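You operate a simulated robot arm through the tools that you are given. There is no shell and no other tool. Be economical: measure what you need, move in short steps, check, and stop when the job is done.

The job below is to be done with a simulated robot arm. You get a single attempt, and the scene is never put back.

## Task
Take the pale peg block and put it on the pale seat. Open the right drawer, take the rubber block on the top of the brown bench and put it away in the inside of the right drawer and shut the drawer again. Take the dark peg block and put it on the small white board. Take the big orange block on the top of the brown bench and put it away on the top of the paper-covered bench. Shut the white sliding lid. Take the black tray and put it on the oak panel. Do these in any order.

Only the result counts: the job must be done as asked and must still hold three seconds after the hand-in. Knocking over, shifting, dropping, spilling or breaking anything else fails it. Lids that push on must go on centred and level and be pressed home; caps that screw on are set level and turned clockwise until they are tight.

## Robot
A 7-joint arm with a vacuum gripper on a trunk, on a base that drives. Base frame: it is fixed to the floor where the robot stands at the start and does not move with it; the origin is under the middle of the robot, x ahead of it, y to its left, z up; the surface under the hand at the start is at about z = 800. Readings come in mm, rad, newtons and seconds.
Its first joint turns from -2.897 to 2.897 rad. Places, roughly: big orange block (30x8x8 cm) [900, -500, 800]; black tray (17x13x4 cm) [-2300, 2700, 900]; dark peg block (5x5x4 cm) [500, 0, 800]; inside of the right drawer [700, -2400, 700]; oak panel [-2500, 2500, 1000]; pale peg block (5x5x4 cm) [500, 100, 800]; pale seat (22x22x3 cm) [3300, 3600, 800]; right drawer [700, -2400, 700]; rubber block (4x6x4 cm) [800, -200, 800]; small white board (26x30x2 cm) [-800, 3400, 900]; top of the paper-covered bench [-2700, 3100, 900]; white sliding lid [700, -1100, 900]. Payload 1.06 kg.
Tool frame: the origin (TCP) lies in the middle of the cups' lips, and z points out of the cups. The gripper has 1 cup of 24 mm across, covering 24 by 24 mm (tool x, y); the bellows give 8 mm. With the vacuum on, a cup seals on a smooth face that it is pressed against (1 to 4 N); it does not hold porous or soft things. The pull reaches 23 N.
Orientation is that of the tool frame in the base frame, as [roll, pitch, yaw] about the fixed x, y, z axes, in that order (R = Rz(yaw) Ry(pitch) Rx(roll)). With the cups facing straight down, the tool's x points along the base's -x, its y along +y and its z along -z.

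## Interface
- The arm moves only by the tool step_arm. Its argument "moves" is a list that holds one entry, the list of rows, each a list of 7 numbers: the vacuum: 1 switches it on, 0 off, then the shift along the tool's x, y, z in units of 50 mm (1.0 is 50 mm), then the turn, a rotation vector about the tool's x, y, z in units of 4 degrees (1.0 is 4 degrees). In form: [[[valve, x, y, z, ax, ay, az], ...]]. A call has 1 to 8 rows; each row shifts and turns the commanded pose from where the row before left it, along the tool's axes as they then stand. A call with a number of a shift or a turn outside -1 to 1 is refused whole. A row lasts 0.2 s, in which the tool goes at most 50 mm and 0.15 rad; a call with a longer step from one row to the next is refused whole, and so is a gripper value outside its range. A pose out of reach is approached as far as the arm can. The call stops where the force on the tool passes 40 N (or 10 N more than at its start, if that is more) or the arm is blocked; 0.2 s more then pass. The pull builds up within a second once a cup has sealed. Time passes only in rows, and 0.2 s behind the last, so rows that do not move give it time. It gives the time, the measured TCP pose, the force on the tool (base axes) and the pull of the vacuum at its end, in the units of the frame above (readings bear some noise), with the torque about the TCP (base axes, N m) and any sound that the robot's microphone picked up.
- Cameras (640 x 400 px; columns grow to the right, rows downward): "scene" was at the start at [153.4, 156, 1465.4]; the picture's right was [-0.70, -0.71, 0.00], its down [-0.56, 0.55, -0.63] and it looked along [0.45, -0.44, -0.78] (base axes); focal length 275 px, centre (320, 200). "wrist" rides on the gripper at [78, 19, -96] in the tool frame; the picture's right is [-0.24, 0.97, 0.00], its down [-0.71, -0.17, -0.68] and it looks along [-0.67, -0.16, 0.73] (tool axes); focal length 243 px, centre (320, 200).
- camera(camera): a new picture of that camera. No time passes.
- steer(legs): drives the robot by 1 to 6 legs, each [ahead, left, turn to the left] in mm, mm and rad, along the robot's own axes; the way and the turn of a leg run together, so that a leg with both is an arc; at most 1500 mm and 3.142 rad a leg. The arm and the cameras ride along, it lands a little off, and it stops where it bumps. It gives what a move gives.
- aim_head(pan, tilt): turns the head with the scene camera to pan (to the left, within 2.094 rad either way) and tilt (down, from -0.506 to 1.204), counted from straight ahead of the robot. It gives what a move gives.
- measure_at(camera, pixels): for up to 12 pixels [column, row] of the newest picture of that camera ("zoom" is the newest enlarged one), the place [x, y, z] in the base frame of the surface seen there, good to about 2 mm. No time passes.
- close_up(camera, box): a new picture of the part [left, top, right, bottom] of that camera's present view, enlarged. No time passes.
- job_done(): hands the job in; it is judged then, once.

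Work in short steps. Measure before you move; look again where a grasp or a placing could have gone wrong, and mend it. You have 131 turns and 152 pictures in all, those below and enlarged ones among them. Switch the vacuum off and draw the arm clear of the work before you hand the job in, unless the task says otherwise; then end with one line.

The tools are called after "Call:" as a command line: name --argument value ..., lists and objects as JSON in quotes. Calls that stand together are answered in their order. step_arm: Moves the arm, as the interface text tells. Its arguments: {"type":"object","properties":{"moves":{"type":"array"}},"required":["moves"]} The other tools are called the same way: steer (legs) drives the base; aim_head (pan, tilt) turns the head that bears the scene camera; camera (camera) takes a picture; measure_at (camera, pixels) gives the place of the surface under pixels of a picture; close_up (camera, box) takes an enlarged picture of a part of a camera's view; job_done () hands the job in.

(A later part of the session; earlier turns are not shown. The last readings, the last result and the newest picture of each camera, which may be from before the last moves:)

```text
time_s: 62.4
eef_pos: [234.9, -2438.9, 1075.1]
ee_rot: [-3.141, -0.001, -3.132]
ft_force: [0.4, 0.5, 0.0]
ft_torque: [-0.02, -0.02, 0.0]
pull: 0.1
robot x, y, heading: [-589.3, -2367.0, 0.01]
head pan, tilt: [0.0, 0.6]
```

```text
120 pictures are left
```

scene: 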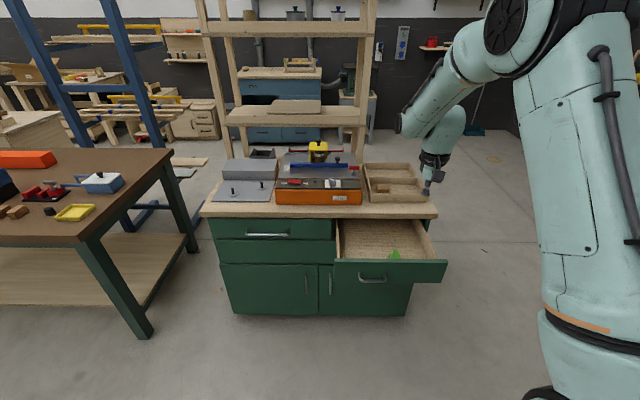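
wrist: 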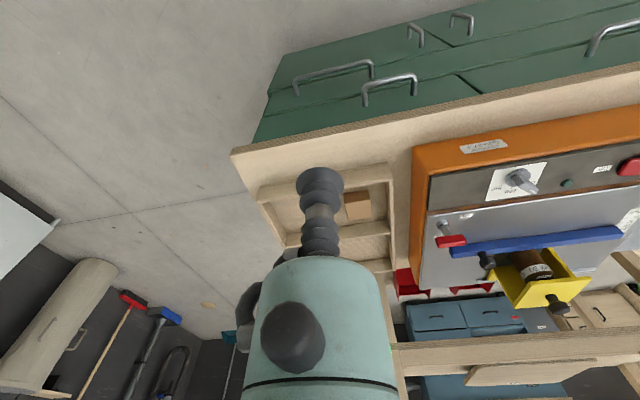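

The drawer is open (front at x=279, floor z=665, a green thing inside around (393,255)). I measure that object and drive to the rubber block.

Call:
measure_at --camera "scene" --pixels '[[394, 253], [388, 259], [400, 259], [415, 240], [345, 258], [430, 262], [350, 225], [405, 222]]'

Call:
steer --legs '[[0, 1130, -0.012], [0, 1130, 0], [520, 0, 0]]'

Call:
aim_head --pan -0.2 --tilt 0.8

Call:
camera --camera "scene"

Call:
camera --camera "wrist"

```text
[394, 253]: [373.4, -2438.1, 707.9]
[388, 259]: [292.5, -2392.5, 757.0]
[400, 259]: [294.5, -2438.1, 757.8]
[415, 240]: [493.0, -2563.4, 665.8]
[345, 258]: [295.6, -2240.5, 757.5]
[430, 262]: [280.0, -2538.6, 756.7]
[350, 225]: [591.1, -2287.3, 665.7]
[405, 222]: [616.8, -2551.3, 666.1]
```

```text
time_s: 76.1
eef_pos: [749.8, -231.0, 1075.3]
ee_rot: [3.141, 0.0, 3.13]
ft_force: [0.2, -0.9, 1.5]
ft_torque: [0.03, -0.03, 0.03]
pull: 0.0
robot x, y, heading: [-69.2, -143.8, -0.01]
head pan, tilt: [0.0, 0.6]
```

```text
time_s: 76.8
eef_pos: [748.8, -231.3, 1075.8]
ee_rot: [3.141, 0.0, 3.128]
ft_force: [-0.1, -1.1, 0.4]
ft_torque: [0.02, 0.01, 0.02]
pull: 0.0
robot x, y, heading: [-70.6, -145.9, -0.01]
head pan, tilt: [-0.201, 0.799]
```

```text
119 pictures are left
```

scene: 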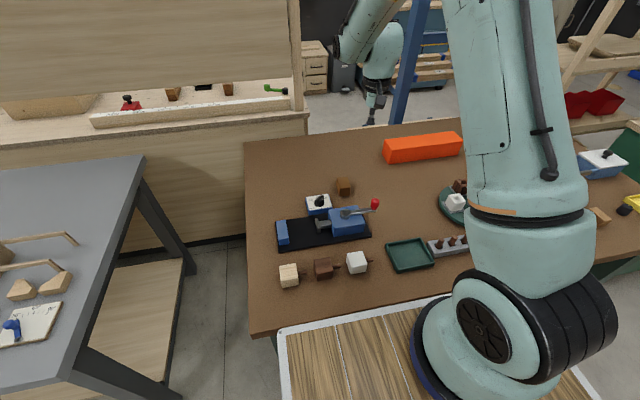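

```text
118 pictures are left
```

wrist: 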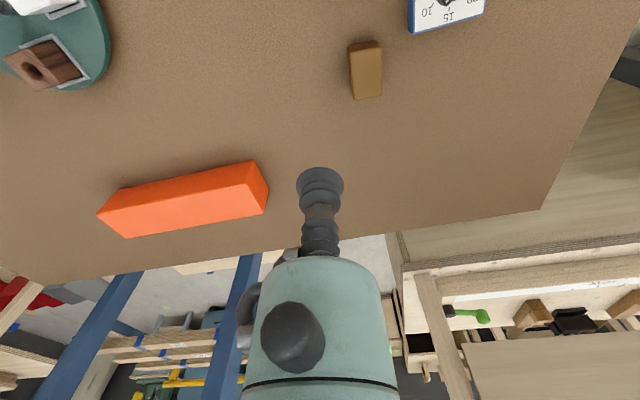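

I measure the rubber block's top from the wrist view around (366,70).

Call:
measure_at --camera "wrist" --pixels '[[366, 72], [353, 55], [378, 52], [355, 95], [379, 92]]'

Call:
close_up --camera "wrist" --box '[320, 20, 420, 110]'

```text
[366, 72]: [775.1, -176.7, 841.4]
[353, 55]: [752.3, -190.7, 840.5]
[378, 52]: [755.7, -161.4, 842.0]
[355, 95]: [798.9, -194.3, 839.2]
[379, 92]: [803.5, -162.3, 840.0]
```

```text
4.44 times, centred on (370, 65) of wrist
```

zoom: 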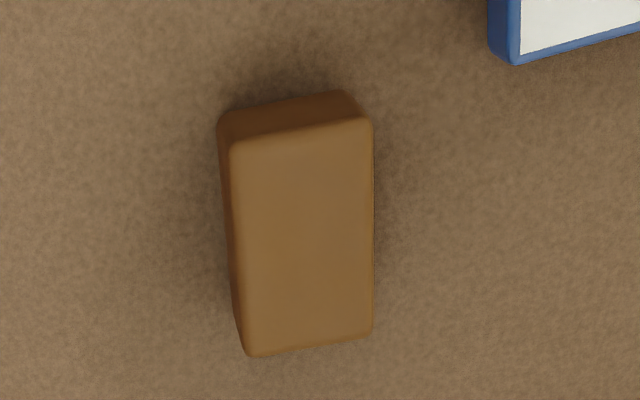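

Block centre ≈[777,−177,840]. I move over it and lower with the vacuum on at the end.

Call:
step_arm --moves '[[[0, -0.28, 0.54, 0.5, 0, 0, 0], [0, -0.28, 0.54, 0.5, 0, 0, 0], [0, 0, 0, 1, 0, 0, 0], [0, 0, 0, 1, 0, 0, 0], [0, 0, 0, 1, 0, 0, 0], [1, 0, 0, 0.5, 0, 0, 0], [1, 0, 0, 0.25, 0, 0, 0], [1, 0, 0, 0, 0, 0, 0]]]'

Call:
step_arm --moves '[[[1, 0, 0, 0.08, 0, 0, 0], [1, 0, 0, 0, 0, 0, 0], [1, 0, 0, 0, 0, 0, 0], [1, 0, 0, 0, 0, 0, 0]]]'

```text
time_s: 78.6
eef_pos: [778.5, -177.7, 837.9]
ee_rot: [-3.14, 0.003, 3.129]
ft_force: [-0.7, -1.1, 7.2]
ft_torque: [-0.02, -0.01, 0.0]
pull: 23.1
robot x, y, heading: [-74.0, -145.0, -0.01]
head pan, tilt: [-0.201, 0.799]
```

```text
time_s: 79.6
eef_pos: [777.8, -178.0, 834.6]
ee_rot: [3.141, 0.002, 3.132]
ft_force: [2.1, -4.6, 11.0]
ft_torque: [0.0, -0.02, 0.01]
pull: 22.8
robot x, y, heading: [-70.2, -143.6, -0.007]
head pan, tilt: [-0.201, 0.799]
```

Sealed at 23 N. I lift the block.

Call:
step_arm --moves '[[[1, 0, 0, -0.3, 0, 0, 0], [1, 0, 0, -0.6, 0, 0, 0], [1, 0, 0, -0.9, 0, 0, 0], [1, 0, 0, -1, 0, 0, 0], [1, 0, 0, -1, 0, 0, 0], [1, 0, 0, -0.8, 0, 0, 0], [1, 0, 0, 0, 0, 0, 0]]]'

Call:
camera --camera "wrist"

```text
time_s: 81.2
eef_pos: [778.2, -179.0, 1064.5]
ee_rot: [3.14, 0.0, 3.13]
ft_force: [-0.4, -0.2, -1.6]
ft_torque: [0.0, -0.01, 0.01]
pull: 22.7
robot x, y, heading: [-71.0, -142.2, -0.01]
head pan, tilt: [-0.201, 0.799]
```

```text
116 pictures are left
```

wrist: 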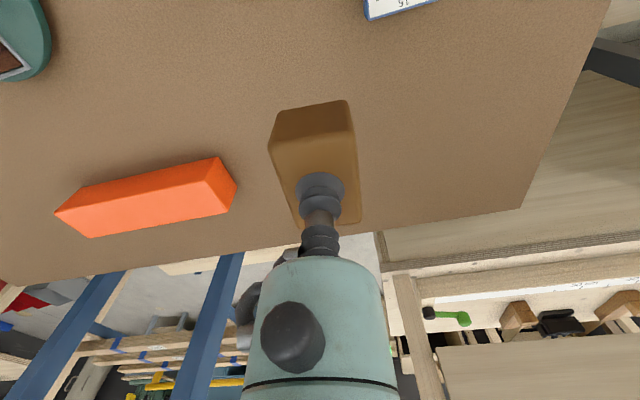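

The block is held. I drive back to the drawer with the TCP aimed near [400,−2310].

Call:
steer --legs '[[-380, 0, 0.01], [0, -1065, 0], [0, -1065, 0]]'

Call:
aim_head --pan -0.2 --tilt 0.8

Call:
camera --camera "scene"

Call:
camera --camera "wrist"

```text
time_s: 93.8
eef_pos: [373.3, -2287.8, 1063.3]
ee_rot: [3.141, -0.001, -3.133]
ft_force: [0.6, -0.4, 0.2]
ft_torque: [-0.03, -0.01, -0.02]
pull: 23.3
robot x, y, heading: [-476.6, -2269.9, 0.004]
head pan, tilt: [-0.201, 0.799]
```

```text
time_s: 94.4
eef_pos: [372.4, -2286.5, 1064.5]
ee_rot: [3.141, 0.0, -3.139]
ft_force: [-0.2, 0.0, -0.1]
ft_torque: [0.05, 0.03, -0.01]
pull: 23.2
robot x, y, heading: [-472.2, -2265.1, 0.006]
head pan, tilt: [-0.201, 0.799]
```

```text
115 pictures are left
```

scene: 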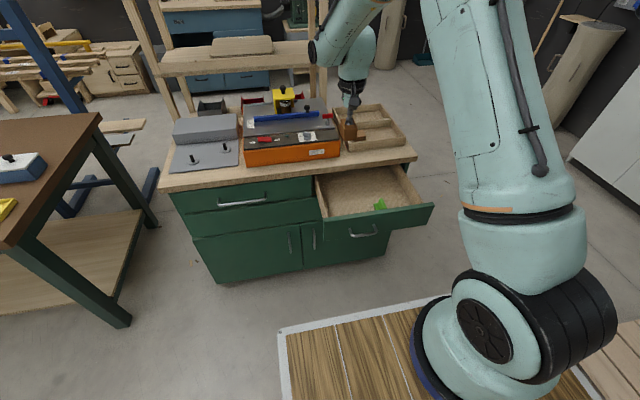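

```text
114 pictures are left
```

wrist: 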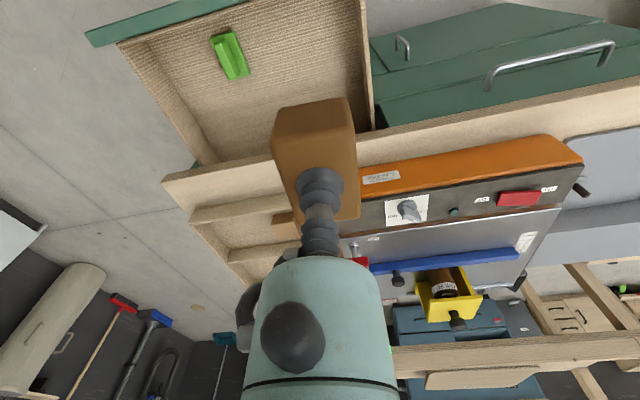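

I shift to [395,−2310] and lower toward the drawer floor (z=665; block top should end near 705).

Call:
step_arm --moves '[[[1, -0.44, -0.46, 0.3, 0, 0, 0], [1, 0, 0, 0.98, 0, 0, 0], [1, 0, 0, 0.98, 0, 0, 0], [1, 0, 0, 0.98, 0, 0, 0], [1, 0, 0, 0.98, 0, 0, 0], [1, 0, 0, 0.98, 0, 0, 0], [1, 0, 0, 0.98, 0, 0, 0], [1, 0, 0, 0.5, 0, 0, 0]]]'

Call:
camera --camera "scene"

```text
time_s: 96.2
eef_pos: [397.8, -2309.9, 731.4]
ee_rot: [3.14, 0.002, -3.137]
ft_force: [0.7, 0.0, -0.6]
ft_torque: [0.0, 0.0, 0.02]
pull: 22.7
robot x, y, heading: [-474.5, -2269.1, 0.007]
head pan, tilt: [-0.201, 0.799]
```

```text
113 pictures are left
```

scene: 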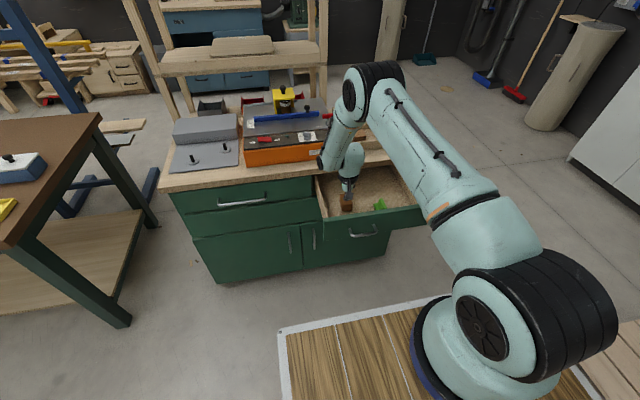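

Clear of the cabinet top and of the green piece. I lower the last 27 mm, release and rise.

Call:
step_arm --moves '[[[1, 0, 0, 0.3, 0, 0, 0], [1, 0, 0, 0.16, 0, 0, 0], [1, 0, 0, 0.08, 0, 0, 0], [0, 0, 0, 0, 0, 0, 0], [0, 0, 0, 0, 0, 0, 0], [0, 0, 0, 0, 0, 0, 0], [0, 0, 0, -0.2, 0, 0, 0], [0, 0, 0, -0.5, 0, 0, 0]]]'

Call:
step_arm --moves '[[[0, 0, 0, -1, 0, 0, 0], [0, 0, 0, -1, 0, 0, 0], [0, 0, 0, -1, 0, 0, 0], [0, 0, 0, -1, 0, 0, 0], [0, 0, 0, -1, 0, 0, 0], [0, 0, 0, -1, 0, 0, 0], [0, 0, 0, -1, 0, 0, 0]]]'

Call:
close_up --camera "scene" --box '[300, 140, 460, 260]'

```text
time_s: 98.0
eef_pos: [395.4, -2309.4, 739.1]
ee_rot: [-3.142, 0.001, -3.135]
ft_force: [-0.6, 0.1, -0.3]
ft_torque: [0.02, 0.0, -0.01]
pull: 0.0
robot x, y, heading: [-473.8, -2267.6, 0.008]
head pan, tilt: [-0.201, 0.799]
```

```text
time_s: 99.6
eef_pos: [391.4, -2312.4, 1089.4]
ee_rot: [3.14, 0.0, -3.137]
ft_force: [-0.5, -0.6, -0.4]
ft_torque: [0.0, 0.03, 0.01]
pull: 0.1
robot x, y, heading: [-477.9, -2263.1, 0.007]
head pan, tilt: [-0.201, 0.799]
```

```text
3.33 times, centred on (380, 200) of scene
```

zoom: 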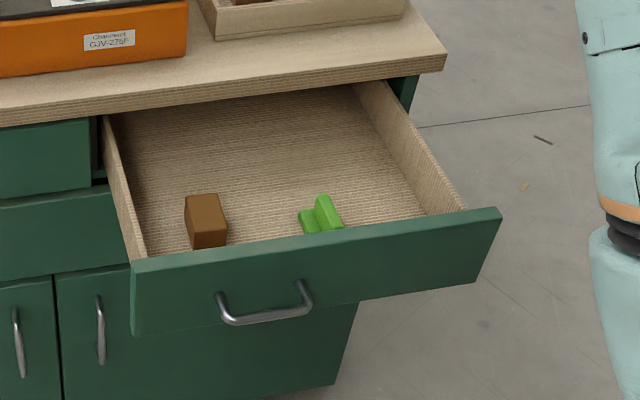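

The block stands in the drawer. Now to shut it: I back off 85 mm and turn the tool horizontal again.

Call:
steer --legs '[[-85, 0, 0]]'

Call:
step_arm --moves '[[[0, 0.3, -0.3, 0, 0, -1, 0], [0, 0.3, -0.3, 0, 0, -1, 0], [0, 0.3, -0.3, 0, 0, -1, 0], [0, 0.3, -0.3, 0, 0, -1, 0], [0, 0, -0.3, 0, 0, -1, 0], [0, 0, -0.3, 0, 0, -1, 0], [0, 0, -0.3, 0, 0, -1, 0], [0, 0, 0, 0, 0, -1, 0]]]'

Call:
step_arm --moves '[[[0, 0, 0, 0, 0, -1, 0], [0, 0, 0, 0, 0, -1, 0], [0, 0, 0, 0, 0, -1, 0], [0, 0, 0, 0, 0, -1, 0], [0, 0, 0, 0, 0, -1, 0], [0, 0, 0, 0, 0, -1, 0], [0, 0, 0, 0, 0, -1, 0], [0, 0, 0, 0, 0, -1, 0]]]'

Call:
step_arm --moves '[[[0, 0, 0, 0, 0, -1, 0], [0, 0, 0, 0, 0, -1, 0], [0, 0, 0, 0, 0, -1, 0], [0, 0, 0, 0, 0, -1, 0], [0, 0, 0, 0, 0, -1, 0], [0, 0, 0, 0, 0, -1, 0], [0, 0, 0, 0, 0, -0.5, 0]]]'

```text
time_s: 100.7
eef_pos: [306.0, -2312.7, 1088.5]
ee_rot: [3.141, 0.001, -3.136]
ft_force: [-0.5, -0.8, 0.4]
ft_torque: [-0.01, 0.03, -0.01]
pull: 0.0
robot x, y, heading: [-561.6, -2266.8, 0.005]
head pan, tilt: [-0.201, 0.799]
```

```text
time_s: 102.5
eef_pos: [247.6, -2418.0, 1081.8]
ee_rot: [3.141, 0.561, -3.138]
ft_force: [-0.5, -0.3, -0.5]
ft_torque: [0.01, 0.04, 0.02]
pull: 0.1
robot x, y, heading: [-563.1, -2269.6, 0.008]
head pan, tilt: [-0.201, 0.799]
```

```text
time_s: 104.2
eef_pos: [247.6, -2417.6, 1082.8]
ee_rot: [-3.14, 1.119, -3.136]
ft_force: [0.8, 0.6, 0.1]
ft_torque: [-0.01, 0.0, -0.02]
pull: 0.1
robot x, y, heading: [-558.5, -2270.5, 0.006]
head pan, tilt: [-0.201, 0.799]
```

```text
time_s: 105.8
eef_pos: [245.9, -2418.7, 1082.7]
ee_rot: [0.003, 1.569, 0.009]
ft_force: [0.2, 0.6, -0.8]
ft_torque: [-0.04, 0.01, 0.02]
pull: 0.0
robot x, y, heading: [-561.6, -2270.9, 0.006]
head pan, tilt: [-0.201, 0.799]
```

Now I lower to z≈715 in front of the open drawer, a little further back.

Call:
step_arm --moves '[[[0, 0.3, 0, -0.6, 0, 0, 0], [0, 1, 0, 0, 0, 0, 0], [0, 1, 0, 0, 0, 0, 0], [0, 1, 0, 0, 0, 0, 0], [0, 1, 0, 0, 0, 0, 0], [0, 1, 0, 0, 0, 0, 0], [0, 1, 0, 0, 0, 0, 0], [0, 1, 0, 0, 0, 0, 0]]]'

Call:
camera --camera "scene"

```text
time_s: 107.7
eef_pos: [218.2, -2419.3, 717.6]
ee_rot: [0.329, 1.571, 0.336]
ft_force: [0.0, 0.4, -0.4]
ft_torque: [0.04, -0.02, 0.04]
pull: 0.1
robot x, y, heading: [-561.0, -2264.6, 0.007]
head pan, tilt: [-0.201, 0.799]
```

```text
111 pictures are left
```

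scene: 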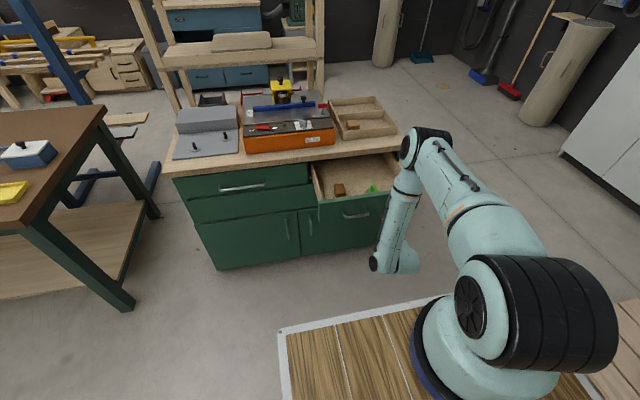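

I push the drawer in gently.

Call:
step_arm --moves '[[[0, 0, 0, 0.9, 0, 0, 0], [0, 0, 0, 0.3, 0, 0, 0], [0, 0, 0, 0.3, 0, 0, 0], [0, 0, 0, 0.4, 0, 0, 0], [0, 0, 0, 0.4, 0, 0, 0], [0, 0, 0, 0.4, 0, 0, 0], [0, 0, 0, 0.4, 0, 0, 0], [0, 0, 0, 0.4, 0, 0, 0]]]'

Call:
step_arm --moves '[[[0, 0, 0, 0.4, 0, 0, 0], [0, 0, 0, 0.4, 0, 0, 0], [0, 0, 0, 0.4, 0, 0, 0], [0, 0, 0, 0.4, 0, 0, 0], [0, 0, 0, 0.4, 0, 0, 0], [0, 0, 0, 0.2, 0, 0, 0]]]'

Call:
camera --camera "scene"

```text
time_s: 109.5
eef_pos: [393.4, -2418.1, 717.0]
ee_rot: [2.896, 1.57, 2.9]
ft_force: [-0.5, -0.5, 0.2]
ft_torque: [-0.01, 0.02, -0.04]
pull: 0.1
robot x, y, heading: [-560.7, -2269.1, 0.005]
head pan, tilt: [-0.201, 0.799]
```

```text
time_s: 110.8
eef_pos: [501.3, -2417.1, 717.0]
ee_rot: [1.739, 1.569, 1.746]
ft_force: [-1.1, -0.2, 0.1]
ft_torque: [0.0, 0.02, 0.03]
pull: 0.1
robot x, y, heading: [-559.5, -2269.6, 0.01]
head pan, tilt: [-0.201, 0.799]
```

```text
110 pictures are left
```

scene: 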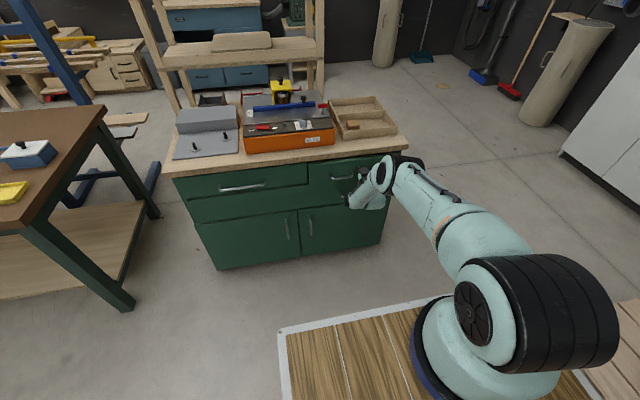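

Nearly home (x=501; closed is 518). I push the rest in small steps until resistance shows.

Call:
step_arm --moves '[[[0, 0, 0, 0.2, 0, 0, 0], [0, 0, 0, 0.16, 0, 0, 0], [0, 0, 0, 0.06, 0, 0, 0], [0, 0, 0, 0.06, 0, 0, 0]]]'

Call:
close_up --camera "scene" --box '[160, 130, 440, 280]'

```text
time_s: 111.8
eef_pos: [526.7, -2416.8, 717.4]
ee_rot: [2.185, 1.571, 2.19]
ft_force: [-3.5, -0.6, 0.6]
ft_torque: [-0.06, 0.03, 0.05]
pull: 0.1
robot x, y, heading: [-562.3, -2268.6, 0.008]
head pan, tilt: [-0.201, 0.799]
```

```text
2.29 times, centred on (300, 205) of scene
```

zoom: 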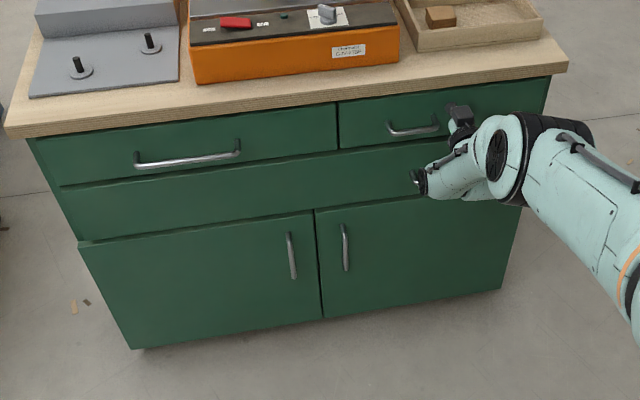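

Call:
measure_at --camera "zoom" --pixels '[[350, 120], [320, 125], [370, 140], [440, 100], [300, 140]]'

Call:
step_arm --moves '[[[0, 0, 0, 0.06, 0, 0, 0], [0, 0, 0, 0.06, 0, 0, 0], [0, 0, 0, 0, 0, 0, 0]]]'

```text
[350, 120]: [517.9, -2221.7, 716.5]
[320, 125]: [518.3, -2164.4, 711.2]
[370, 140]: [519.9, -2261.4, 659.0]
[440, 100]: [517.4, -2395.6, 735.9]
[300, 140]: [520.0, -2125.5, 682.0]
```

```text
time_s: 112.4
eef_pos: [528.9, -2416.1, 716.9]
ee_rot: [2.057, 1.568, 2.061]
ft_force: [-24.0, 0.9, 8.9]
ft_torque: [0.13, 0.24, -0.03]
pull: 0.2
robot x, y, heading: [-563.2, -2267.6, 0.005]
head pan, tilt: [-0.201, 0.799]
stopped in row 2: the force on the tool passed its limit at 47 N (the readings are from after the stop); the commanded pose is now the measured one
```

Drawer is flush with its neighbour (x≈518) and pressed home. I retract, raise and turn the tool back down.

Call:
step_arm --moves '[[[0, 0, 0, -0.5, 0, 0, 0], [0, 0, 0, -1, 0, 0, 0], [0, 0, 0, -1, 0, 0, 0], [0, 0, 0, -1, 0, 0, 0], [0, 0, 0, -1, 0, 0, 0], [0, 0, 0, -1, 0, 0, 0], [0, -1, 0, 0, 0, 0, 0], [0, -1, 0, 0, 0, 0, 0]]]'

Call:
step_arm --moves '[[[0, -1, 0, 0, 0, 0, 0], [0, -1, 0, 0, 0, 0, 0], [0, -1, 0, 0, 0, 0, 0], [0, -1, 0, 0, 0, 0, 0], [0, -1, 0, 0, 0, 0, 0], [0, -0.5, 0, 0, 0, 1, 0], [0, 0, 0, 0, 0, 1, 0], [0, 0, 0, 0, 0, 1, 0]]]'

Call:
step_arm --moves '[[[0, 0, 0, 0, 0, 1, 0], [0, 0, 0, 0, 0, 1, 0], [0, 0, 0, 0, 0, 1, 0], [0, 0, 0, 0, 0, 1, 0], [0, 0, 0, 0, 0, 1, 0], [0, 0, 0, 0, 0, 1, 0], [0, 0, 0, 0, 0, 1, 0], [0, 0, 0, 0, 0, 1, 0]]]'

Call:
step_arm --moves '[[[0, 0, 0, 0, 0, 1, 0], [0, 0, 0, 0, 0, 1, 0], [0, 0, 0, 0, 0, 1, 0], [0, 0, 0, 0, 0, 1, 0], [0, 0, 0, 0, 0, 1, 0], [0, 0, 0, 0, 0, 1, 0], [0, 0, 0, 0, 0, 1, 0], [0, 0, 0, 0, 0, 1, 0]]]'

Call:
step_arm --moves '[[[0, 0, 0, 0, 0, 1, 0], [0, 0, 0, 0, 0, 1, 0], [0, 0, 0, 0, 0, 1, 0], [0, 0, 0, 0, 0, 0.5, 0]]]'

Call:
camera --camera "scene"

```text
time_s: 114.2
eef_pos: [255.7, -2418.2, 816.6]
ee_rot: [2.535, 1.569, 2.537]
ft_force: [0.5, -0.1, 0.5]
ft_torque: [-0.02, -0.01, -0.01]
pull: 0.1
robot x, y, heading: [-564.9, -2266.8, 0.004]
head pan, tilt: [-0.201, 0.799]
```

```text
time_s: 116.0
eef_pos: [256.1, -2416.5, 1092.3]
ee_rot: [3.134, 1.359, 3.14]
ft_force: [0.0, 0.0, 1.0]
ft_torque: [0.04, 0.02, -0.01]
pull: 0.1
robot x, y, heading: [-567.3, -2264.7, 0.007]
head pan, tilt: [-0.201, 0.799]
```

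```text
time_s: 117.8
eef_pos: [254.6, -2417.4, 1090.5]
ee_rot: [3.14, 0.801, -3.138]
ft_force: [-0.5, 0.4, 0.6]
ft_torque: [0.01, 0.0, 0.01]
pull: 0.2
robot x, y, heading: [-564.8, -2266.4, 0.009]
head pan, tilt: [-0.201, 0.799]
```

```text
time_s: 119.6
eef_pos: [253.6, -2418.1, 1091.0]
ee_rot: [3.14, 0.242, -3.137]
ft_force: [-0.3, -0.1, 0.1]
ft_torque: [0.01, 0.01, 0.01]
pull: 0.1
robot x, y, heading: [-562.4, -2266.9, 0.009]
head pan, tilt: [-0.201, 0.799]
```

```text
time_s: 120.6
eef_pos: [255.5, -2418.1, 1091.0]
ee_rot: [3.14, 0.0, -3.136]
ft_force: [-0.2, -0.4, -0.9]
ft_torque: [0.0, 0.03, -0.02]
pull: 0.0
robot x, y, heading: [-562.0, -2270.3, 0.004]
head pan, tilt: [-0.201, 0.799]
```

```text
108 pictures are left
```

scene: 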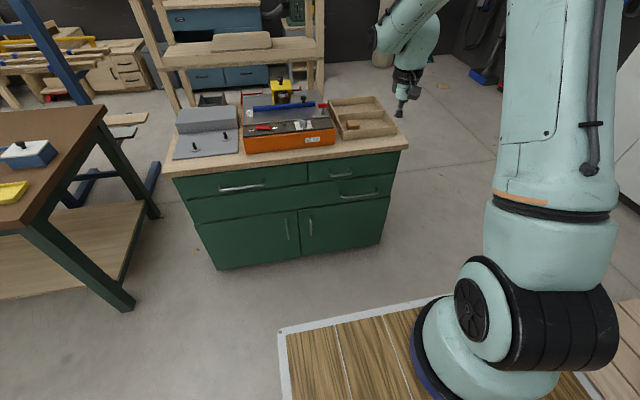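

Drawer is shut. Next the orange block: I drive left and then forward to the bench.

Call:
steer --legs '[[0, 925, -0.004], [0, 925, 0], [530, 0, 0]]'

Call:
camera --camera "wrist"

```text
time_s: 132.6
eef_pos: [780.7, -589.6, 1091.2]
ee_rot: [3.14, -0.001, 3.132]
ft_force: [0.1, -0.8, 0.7]
ft_torque: [-0.01, -0.02, -0.03]
pull: 0.1
robot x, y, heading: [-35.4, -428.0, -0.009]
head pan, tilt: [-0.201, 0.799]
```

```text
107 pictures are left
```

wrist: 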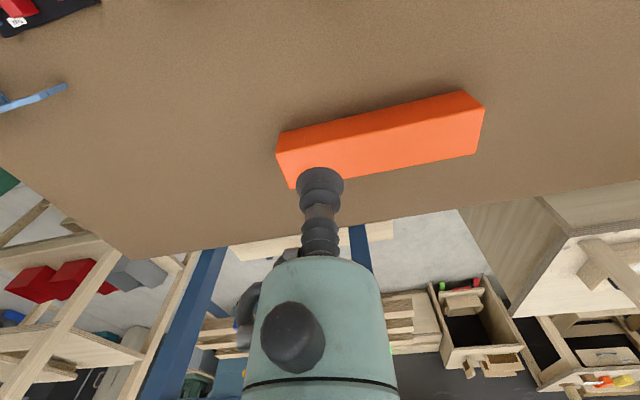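

Call:
measure_at --camera "wrist" --pixels '[[281, 155], [482, 110], [474, 150], [380, 155], [375, 128], [290, 180], [425, 135], [360, 172]]'

Call:
aim_head --pan -0.4 --tilt 0.7

Call:
camera --camera "scene"

```text
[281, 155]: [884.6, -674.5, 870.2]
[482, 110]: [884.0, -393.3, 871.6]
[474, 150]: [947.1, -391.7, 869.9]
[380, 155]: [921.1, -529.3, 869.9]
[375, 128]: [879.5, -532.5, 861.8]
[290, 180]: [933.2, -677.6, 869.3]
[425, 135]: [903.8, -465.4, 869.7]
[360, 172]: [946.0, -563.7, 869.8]
```

```text
time_s: 133.3
eef_pos: [779.9, -591.2, 1090.8]
ee_rot: [3.14, -0.003, 3.133]
ft_force: [0.0, -0.3, 1.0]
ft_torque: [0.03, -0.02, 0.04]
pull: 0.1
robot x, y, heading: [-36.2, -425.3, -0.004]
head pan, tilt: [-0.4, 0.7]
```

```text
106 pictures are left
```

scene: 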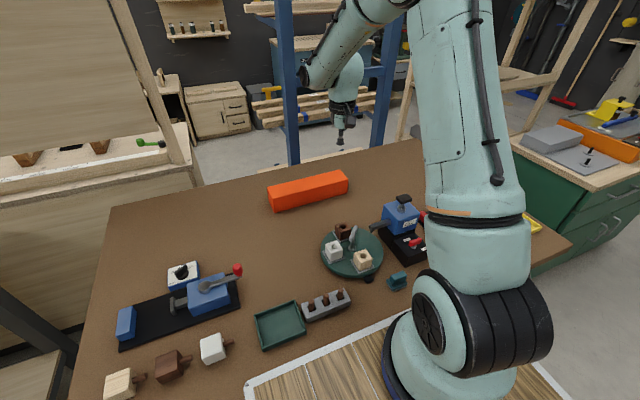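

Orange top centre ≈[916,−534,870]. I drive 30 mm nearer for reach and move over it, then lower.

Call:
steer --legs '[[30, 0, 0.006]]'

```text
time_s: 134.1
eef_pos: [810.5, -584.2, 1090.8]
ee_rot: [3.139, -0.001, 3.14]
ft_force: [0.1, 0.5, 0.2]
ft_torque: [0.02, 0.04, 0.01]
pull: 0.0
robot x, y, heading: [-0.9, -428.8, 0.001]
head pan, tilt: [-0.4, 0.7]
```

Call:
step_arm --moves '[[[0, -0.7, 0.33, 0.6, 0, 0, 0], [0, -0.7, 0.33, 0.6, 0, 0, 0], [0, -0.7, 0.33, 0.6, 0, 0, 0], [0, 0, 0, 1, 0, 0, 0], [0, 0, 0, 1, 0, 0, 0], [1, 0, 0, 0.3, 0, 0, 0], [1, 0, 0, 0.2, 0, 0, 0], [1, 0, 0, 0.1, 0, 0, 0]]]'

Call:
step_arm --moves '[[[1, 0, 0, 0.06, 0, 0, 0], [1, 0, 0, 0, 0, 0, 0], [1, 0, 0, 0, 0, 0, 0], [1, 0, 0, 0, 0, 0, 0]]]'

```text
time_s: 135.9
eef_pos: [918.1, -534.3, 871.6]
ee_rot: [3.141, -0.003, 3.139]
ft_force: [-2.6, 1.0, 2.3]
ft_torque: [0.0, -0.01, -0.06]
pull: 22.7
robot x, y, heading: [-7.0, -427.3, -0.002]
head pan, tilt: [-0.4, 0.7]
```

```text
time_s: 136.9
eef_pos: [916.7, -535.0, 867.6]
ee_rot: [3.139, 0.001, 3.14]
ft_force: [4.5, 1.2, 10.9]
ft_torque: [-0.01, -0.04, 0.05]
pull: 22.8
robot x, y, heading: [-5.9, -428.4, -0.002]
head pan, tilt: [-0.4, 0.7]
```

Sealed. I lift gently to check the weight.

Call:
step_arm --moves '[[[1, 0, 0, -0.2, 0, 0, 0], [1, 0, 0, -0.3, 0, 0, 0], [1, 0, 0, -0.6, 0, 0, 0], [1, 0, 0, -1, 0, 0, 0], [1, 0, 0, -1, 0, 0, 0], [1, 0, 0, -1, 0, 0, 0], [1, 0, 0, -0.8, 0, 0, 0], [1, 0, 0, 0, 0, 0, 0]]]'

Call:
camera --camera "scene"

```text
time_s: 138.7
eef_pos: [917.3, -533.3, 1113.9]
ee_rot: [3.138, -0.002, 3.141]
ft_force: [-0.6, 0.2, -5.5]
ft_torque: [0.01, 0.0, -0.03]
pull: 22.3
robot x, y, heading: [-5.0, -429.6, -0.0]
head pan, tilt: [-0.4, 0.7]
```

```text
105 pictures are left
```

scene: 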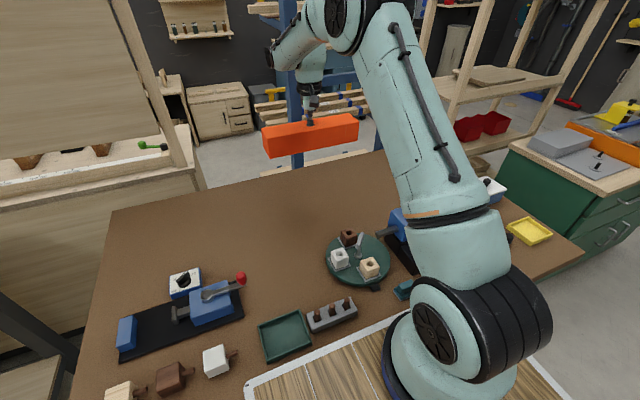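

The orange block is held (≈5.5 N). I draw it closer to the robot for driving.

Call:
step_arm --moves '[[[1, 0.5, 0, -0.4, 0, 0, 0], [1, 0.8, 0.2, -0.4, 0, 0, 0], [1, 0.9, 0.3, 0, 0, 0, 0], [1, 0.9, 0.3, 0, 0, 0, 0], [1, 0.9, 0.3, 0, 0, 0, 0], [1, 0.9, 0.3, 0, 0, 0, 0], [1, 0.4, 0, 0, 0, 0, 0]]]'

Call:
steer --legs '[[-750, 0, 0], [0, 0, 1.571], [1300, 0, 0]]'

Call:
aim_head --pan 0.7 --tilt 0.35

Call:
camera --camera "scene"

```text
time_s: 140.3
eef_pos: [651.2, -465.5, 1153.6]
ee_rot: [3.141, -0.002, 3.14]
ft_force: [0.6, -0.2, -6.4]
ft_torque: [-0.02, 0.03, -0.01]
pull: 23.1
robot x, y, heading: [-6.6, -428.9, -0.0]
head pan, tilt: [-0.4, 0.7]
```

```text
time_s: 154.3
eef_pos: [-723.9, 1526.8, 1153.8]
ee_rot: [3.141, -0.002, -1.566]
ft_force: [0.8, 0.3, -5.2]
ft_torque: [-0.04, 0.03, 0.0]
pull: 22.8
robot x, y, heading: [-754.2, 869.2, 1.58]
head pan, tilt: [-0.4, 0.7]
```

```text
time_s: 155.7
eef_pos: [-722.7, 1525.7, 1153.9]
ee_rot: [3.139, -0.002, -1.565]
ft_force: [0.4, 0.4, -6.0]
ft_torque: [-0.01, 0.03, -0.01]
pull: 22.5
robot x, y, heading: [-754.2, 868.5, 1.577]
head pan, tilt: [0.7, 0.351]
```

```text
104 pictures are left
```

scene: 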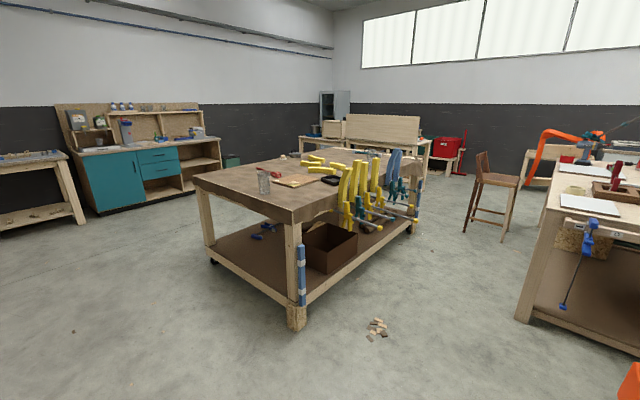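

Call:
close_up --camera "scene" --box '[180, 135, 440, 300]'

Call:
measure_at --camera "zoom" --pixels '[[60, 110], [275, 210], [160, 120], [240, 175], [280, 105], [330, 115], [365, 112], [310, 60], [420, 190], [290, 400], [180, 90], [560, 190]]'

Call:
measure_at --camera "scene" --pixels '[[295, 325], [376, 325], [590, 205], [415, 235]]'

```text
2.42 times, centred on (310, 218) of scene
```

zoom: 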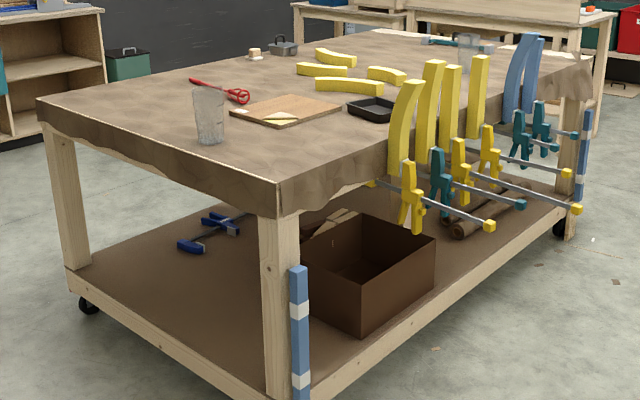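

```text
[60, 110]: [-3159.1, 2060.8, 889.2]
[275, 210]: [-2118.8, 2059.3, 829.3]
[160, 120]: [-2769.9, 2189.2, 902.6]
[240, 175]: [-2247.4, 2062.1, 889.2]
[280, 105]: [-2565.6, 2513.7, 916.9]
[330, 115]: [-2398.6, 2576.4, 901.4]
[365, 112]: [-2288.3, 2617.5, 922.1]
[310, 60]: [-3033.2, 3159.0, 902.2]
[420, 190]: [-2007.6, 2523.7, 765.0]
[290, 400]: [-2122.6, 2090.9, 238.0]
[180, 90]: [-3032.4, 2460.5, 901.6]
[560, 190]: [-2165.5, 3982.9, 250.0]
```

```text
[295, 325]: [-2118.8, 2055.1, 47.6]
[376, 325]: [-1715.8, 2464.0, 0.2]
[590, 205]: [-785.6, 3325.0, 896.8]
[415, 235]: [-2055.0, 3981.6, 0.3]
```

The bench top is z≈902, x −3160…−2110, y 2060…4000; the corner area near [−2230,2230] is free. I drive there and face −x.

Call:
steer --legs '[[1350, 0, 0], [0, 0, 1.565], [650, 0, 0]]'

Call:
aim_head --pan 0.1 --tilt 0.6

Call:
camera --camera "scene"

Call:
camera --camera "wrist"

```text
time_s: 169.3
eef_pos: [-2093.2, 2198.2, 1153.8]
ee_rot: [3.138, -0.001, 0.038]
ft_force: [0.1, 0.4, -5.1]
ft_torque: [0.01, -0.02, -0.04]
pull: 22.9
robot x, y, heading: [-1437.2, 2192.6, -3.102]
head pan, tilt: [0.7, 0.351]
```

```text
time_s: 170.3
eef_pos: [-2093.8, 2196.9, 1153.6]
ee_rot: [3.14, -0.002, 0.038]
ft_force: [0.6, 0.3, -5.2]
ft_torque: [-0.03, -0.01, 0.02]
pull: 22.8
robot x, y, heading: [-1439.2, 2185.0, -3.105]
head pan, tilt: [0.099, 0.6]
```

```text
102 pictures are left
```

scene: 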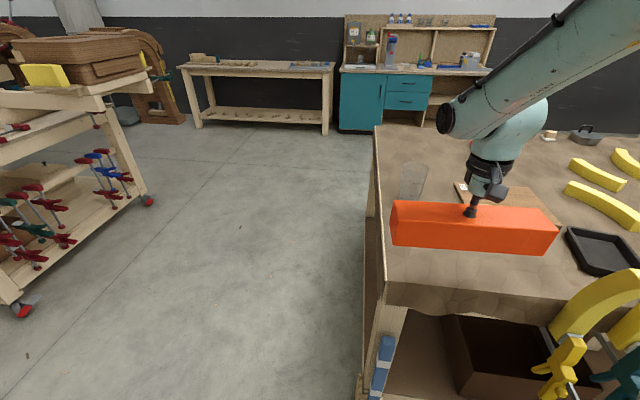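

```text
101 pictures are left
```

wrist: 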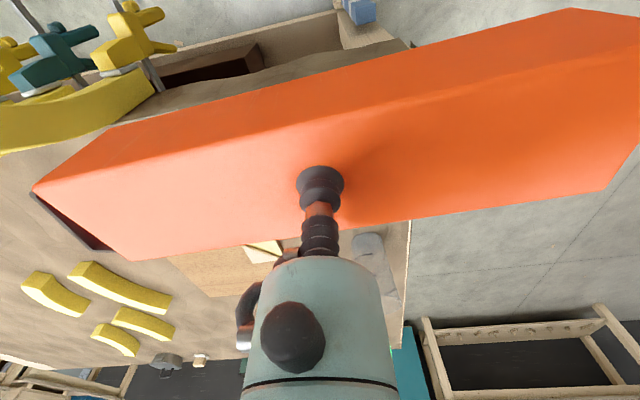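

I measure the glass, panel and tray positions in the scene picture to pick the spot.

Call:
measure_at --camera "scene" --pixels '[[412, 180], [408, 198], [460, 190], [470, 200], [530, 185], [570, 230], [600, 240], [575, 262], [385, 300], [376, 200], [560, 320], [440, 275]]'

Call:
measure_at --camera "wrist" --pixels '[[170, 260], [240, 295], [270, 255], [100, 250], [375, 250], [400, 300], [60, 215]]'

```text
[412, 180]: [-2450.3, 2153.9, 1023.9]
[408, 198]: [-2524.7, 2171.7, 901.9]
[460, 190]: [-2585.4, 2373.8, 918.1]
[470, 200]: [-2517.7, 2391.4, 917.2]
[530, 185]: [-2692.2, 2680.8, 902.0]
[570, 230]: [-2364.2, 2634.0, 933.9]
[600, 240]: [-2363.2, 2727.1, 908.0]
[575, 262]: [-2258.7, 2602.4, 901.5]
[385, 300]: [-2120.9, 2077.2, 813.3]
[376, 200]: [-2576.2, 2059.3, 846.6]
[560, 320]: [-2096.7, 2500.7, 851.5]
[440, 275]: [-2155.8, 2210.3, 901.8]
```

```text
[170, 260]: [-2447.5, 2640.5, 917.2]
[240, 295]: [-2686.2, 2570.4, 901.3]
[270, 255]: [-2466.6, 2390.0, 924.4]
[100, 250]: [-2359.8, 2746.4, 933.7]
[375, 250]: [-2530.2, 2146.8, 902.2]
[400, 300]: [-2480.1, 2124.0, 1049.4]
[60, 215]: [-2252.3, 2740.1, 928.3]
```

The free spot at [−2230,2240] is clear of panel (x<−2440), tray (y>2600) and glass. I move over it and lower to just above the top.

Call:
step_arm --moves '[[[1, -0.7, -0.2, 0, 0, 0, 0], [1, -0.7, -0.2, 0, 0, 0, 0], [1, -0.7, -0.2, 0, 0, 0, 0], [1, -0.65, -0.2, 0, 0, 0, 0], [1, 0, 0, 0.9, 0, 0, 0], [1, 0, 0, 0.9, 0, 0, 0], [1, 0, 0, 0.9, 0, 0, 0], [1, 0, 0, 0.5, 0, 0, 0]]]'

Call:
camera --camera "scene"

```text
time_s: 172.2
eef_pos: [-2233.2, 2232.5, 992.4]
ee_rot: [3.14, 0.0, 0.039]
ft_force: [-0.5, 0.4, -5.1]
ft_torque: [-0.06, -0.02, 0.0]
pull: 23.4
robot x, y, heading: [-1440.3, 2187.8, -3.101]
head pan, tilt: [0.099, 0.6]
```

```text
100 pictures are left
```

scene: 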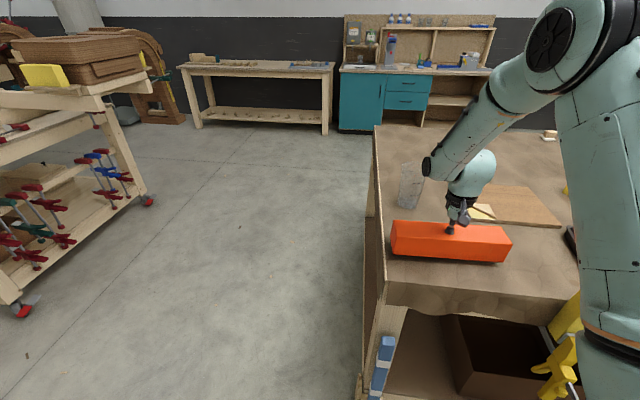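

I set it down with small steps until the force shows contact.

Call:
step_arm --moves '[[[1, 0, 0, 0.2, 0, 0, 0], [1, 0, 0, 0.1, 0, 0, 0], [1, 0, 0, 0.08, 0, 0, 0], [1, 0, 0, 0.06, 0, 0, 0]]]'

```text
time_s: 173.2
eef_pos: [-2233.2, 2232.2, 972.7]
ee_rot: [3.14, 0.0, 0.038]
ft_force: [3.4, -0.1, 8.8]
ft_torque: [0.02, 0.01, -0.04]
pull: 22.9
robot x, y, heading: [-1436.1, 2186.9, -3.1]
head pan, tilt: [0.099, 0.6]
```

Contact (8.8 N up). I release and rise.

Call:
step_arm --moves '[[[0, 0, 0, 0, 0, 0, 0], [0, 0, 0, 0, 0, 0, 0], [0, 0, 0, 0, 0, 0, 0], [0, 0, 0, -0.2, 0, 0, 0], [0, 0, 0, -0.8, 0, 0, 0], [0, 0, 0, -1, 0, 0, 0], [0, 0, 0, -1, 0, 0, 0], [0, 0, 0, -1, 0, 0, 0]]]'

Call:
camera --camera "wrist"

Call:
camera --camera "scene"

```text
time_s: 174.9
eef_pos: [-2232.5, 2230.3, 1173.6]
ee_rot: [3.14, -0.002, 0.037]
ft_force: [-0.4, 0.8, -0.2]
ft_torque: [0.02, -0.02, -0.03]
pull: 0.2
robot x, y, heading: [-1435.7, 2181.0, -3.101]
head pan, tilt: [0.099, 0.6]
```

```text
99 pictures are left
```

wrist: 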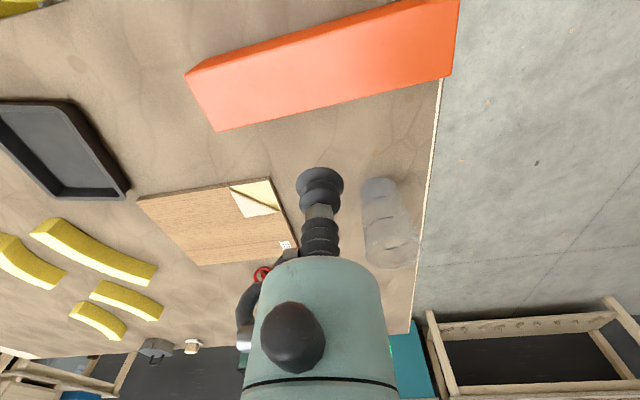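

```text
98 pictures are left
```

scene: 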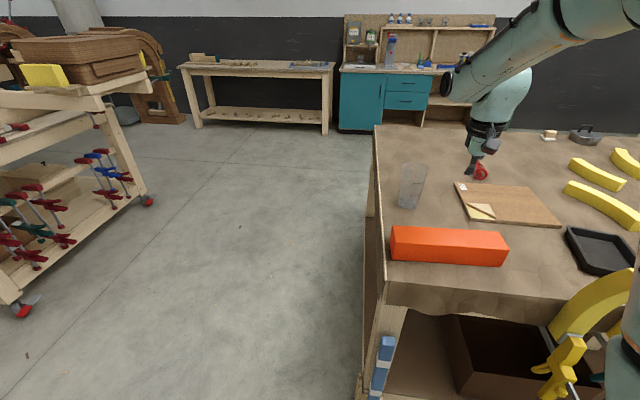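

Orange stands well. Now I measure the tray and the panel from the wrist view.

Call:
measure_at --camera "wrist" --pixels '[[142, 200], [226, 190], [268, 181], [296, 242], [202, 262], [180, 220], [275, 205], [237, 212], [45, 145], [123, 190], [72, 104], [58, 195]]'

Call:
close_up --camera "scene" --box '[440, 140, 640, 280]'

Call:
measure_at --camera "zoom" --pixels '[[402, 278], [560, 295], [625, 380], [480, 385], [500, 320], [540, 350], [380, 265], [190, 265], [45, 145], [270, 148], [120, 215], [480, 330]]'

```text
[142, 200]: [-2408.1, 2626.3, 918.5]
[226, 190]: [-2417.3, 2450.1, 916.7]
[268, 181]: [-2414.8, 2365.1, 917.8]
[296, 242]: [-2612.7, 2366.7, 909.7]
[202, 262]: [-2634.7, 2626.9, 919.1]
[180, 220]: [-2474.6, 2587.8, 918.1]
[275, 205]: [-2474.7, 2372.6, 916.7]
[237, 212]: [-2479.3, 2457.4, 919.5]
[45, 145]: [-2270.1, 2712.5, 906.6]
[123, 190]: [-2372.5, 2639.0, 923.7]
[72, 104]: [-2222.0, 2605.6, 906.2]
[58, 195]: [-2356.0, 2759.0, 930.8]
```

```text
2.86 times, centred on (540, 210) of scene
```

zoom: 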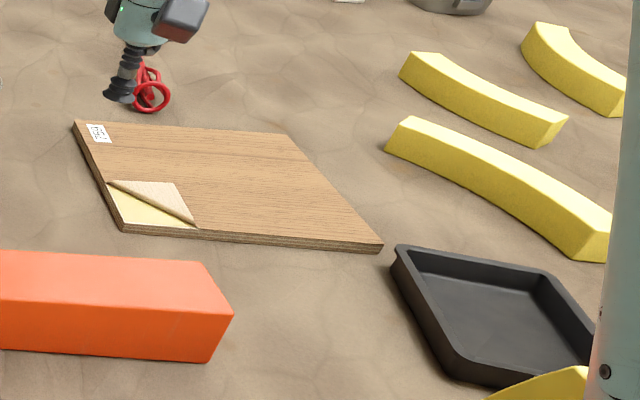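

```text
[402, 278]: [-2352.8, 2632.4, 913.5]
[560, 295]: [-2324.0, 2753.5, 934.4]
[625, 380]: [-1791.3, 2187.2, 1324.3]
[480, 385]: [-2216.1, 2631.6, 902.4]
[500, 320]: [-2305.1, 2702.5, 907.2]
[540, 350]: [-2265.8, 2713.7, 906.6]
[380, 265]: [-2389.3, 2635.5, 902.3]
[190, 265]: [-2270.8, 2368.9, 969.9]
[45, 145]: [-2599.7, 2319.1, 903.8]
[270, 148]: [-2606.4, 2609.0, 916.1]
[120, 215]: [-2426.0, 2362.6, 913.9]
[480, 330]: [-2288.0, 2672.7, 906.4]
```

The tray is too far from here (≈990 mm). I look at the protruding clamps near the bench side before driving closer.

Call:
aim_head --pan -0.25 --tilt 0.85

Call:
camera --camera "scene"

```text
time_s: 175.8
eef_pos: [-2231.7, 2231.5, 1172.0]
ee_rot: [3.141, -0.001, 0.038]
ft_force: [-0.3, 0.5, 1.3]
ft_torque: [-0.01, -0.02, 0.01]
pull: 0.1
robot x, y, heading: [-1435.8, 2189.8, -3.101]
head pan, tilt: [-0.25, 0.85]
```

```text
96 pictures are left
```

scene: 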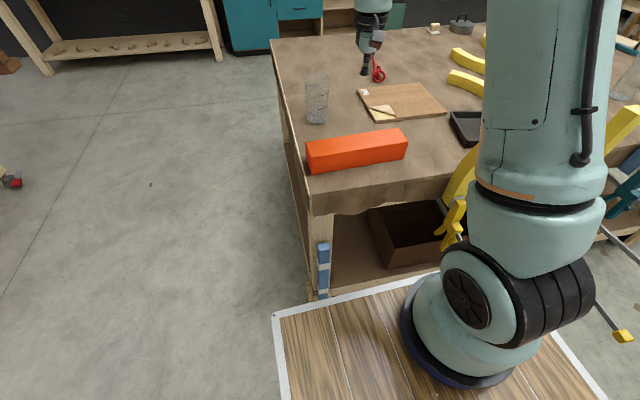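

Call:
measure_at --camera "scene" --pixels '[[620, 335], [600, 310], [455, 210], [440, 232], [470, 175], [630, 115], [605, 235], [406, 330], [450, 383], [510, 378], [625, 255], [455, 240]]'

```text
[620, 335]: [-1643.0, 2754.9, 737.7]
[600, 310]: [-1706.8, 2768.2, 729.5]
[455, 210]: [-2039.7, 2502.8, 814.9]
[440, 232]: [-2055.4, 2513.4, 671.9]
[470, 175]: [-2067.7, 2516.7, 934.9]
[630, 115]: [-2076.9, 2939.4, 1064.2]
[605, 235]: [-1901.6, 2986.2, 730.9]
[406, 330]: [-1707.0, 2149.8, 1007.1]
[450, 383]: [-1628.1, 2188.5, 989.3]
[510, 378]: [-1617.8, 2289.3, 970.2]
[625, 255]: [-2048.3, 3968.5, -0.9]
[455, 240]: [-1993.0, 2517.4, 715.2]
```

The arm axis sits ~250 mm ahead of the robot's centre, so the tray is ~760 mm from it: reachable from here. I move high over to the tray.

Call:
step_arm --moves '[[[0, -0.1, -0.95, 0, 0, 0, 0], [0, -0.1, -0.95, 0, 0, 0, 0], [0, -0.1, -0.95, 0, 0, 0, 0], [0, -0.1, -0.95, 0, 0, 0, 0], [0, -0.1, -0.95, 0, 0, 0, 0], [0, -0.1, -0.95, 0, 0, 0, 0], [0, -0.1, -0.95, 0, 0, 0, 0], [0, -0.1, -0.95, 0, 0, 0, 0]]]'

Call:
camera --camera "wrist"

Call:
camera --camera "scene"

```text
time_s: 177.6
eef_pos: [-2289.6, 2610.2, 1171.5]
ee_rot: [3.14, 0.001, 0.04]
ft_force: [0.0, -0.8, 1.1]
ft_torque: [0.03, -0.01, 0.02]
pull: 0.1
robot x, y, heading: [-1435.4, 2186.9, -3.102]
head pan, tilt: [-0.25, 0.85]
```

```text
95 pictures are left
```

wrist: 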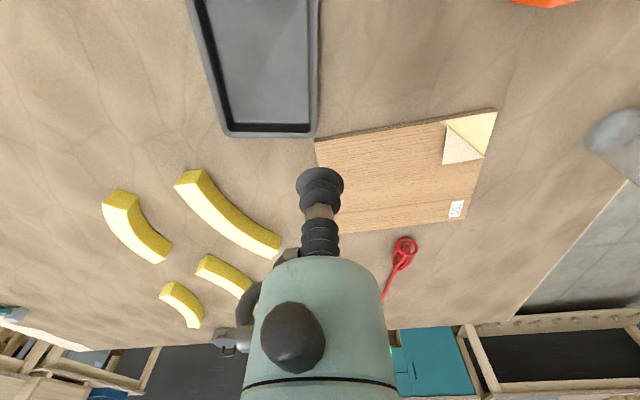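

```text
94 pictures are left
```

scene: 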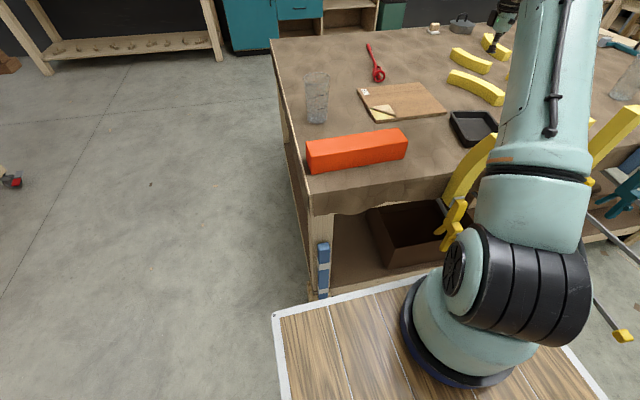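

Call:
measure_at --camera "wrist" --pixels '[[222, 133], [314, 133], [317, 60], [205, 60], [265, 60], [235, 120], [303, 120], [262, 15], [210, 5], [305, 5], [317, 5], [316, 142]]'

Call:
measure_at --camera "scene" --pixels '[[451, 116], [490, 112], [472, 143], [475, 128], [497, 130], [465, 120], [485, 140], [485, 155], [478, 170]]'

```text
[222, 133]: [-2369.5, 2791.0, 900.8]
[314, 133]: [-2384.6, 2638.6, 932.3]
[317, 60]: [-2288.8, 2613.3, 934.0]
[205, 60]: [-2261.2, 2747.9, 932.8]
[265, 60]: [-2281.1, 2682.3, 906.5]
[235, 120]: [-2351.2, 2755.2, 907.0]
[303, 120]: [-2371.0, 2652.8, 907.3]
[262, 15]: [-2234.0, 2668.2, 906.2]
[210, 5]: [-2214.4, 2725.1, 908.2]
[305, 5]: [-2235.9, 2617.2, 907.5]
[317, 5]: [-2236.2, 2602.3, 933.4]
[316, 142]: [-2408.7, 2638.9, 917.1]
```

```text
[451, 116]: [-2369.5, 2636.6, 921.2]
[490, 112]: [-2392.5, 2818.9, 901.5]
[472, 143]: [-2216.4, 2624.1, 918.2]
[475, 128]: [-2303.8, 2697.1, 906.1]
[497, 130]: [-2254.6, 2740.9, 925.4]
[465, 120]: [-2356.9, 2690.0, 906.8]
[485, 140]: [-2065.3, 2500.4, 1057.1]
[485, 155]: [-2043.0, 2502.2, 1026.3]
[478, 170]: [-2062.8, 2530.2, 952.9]
```

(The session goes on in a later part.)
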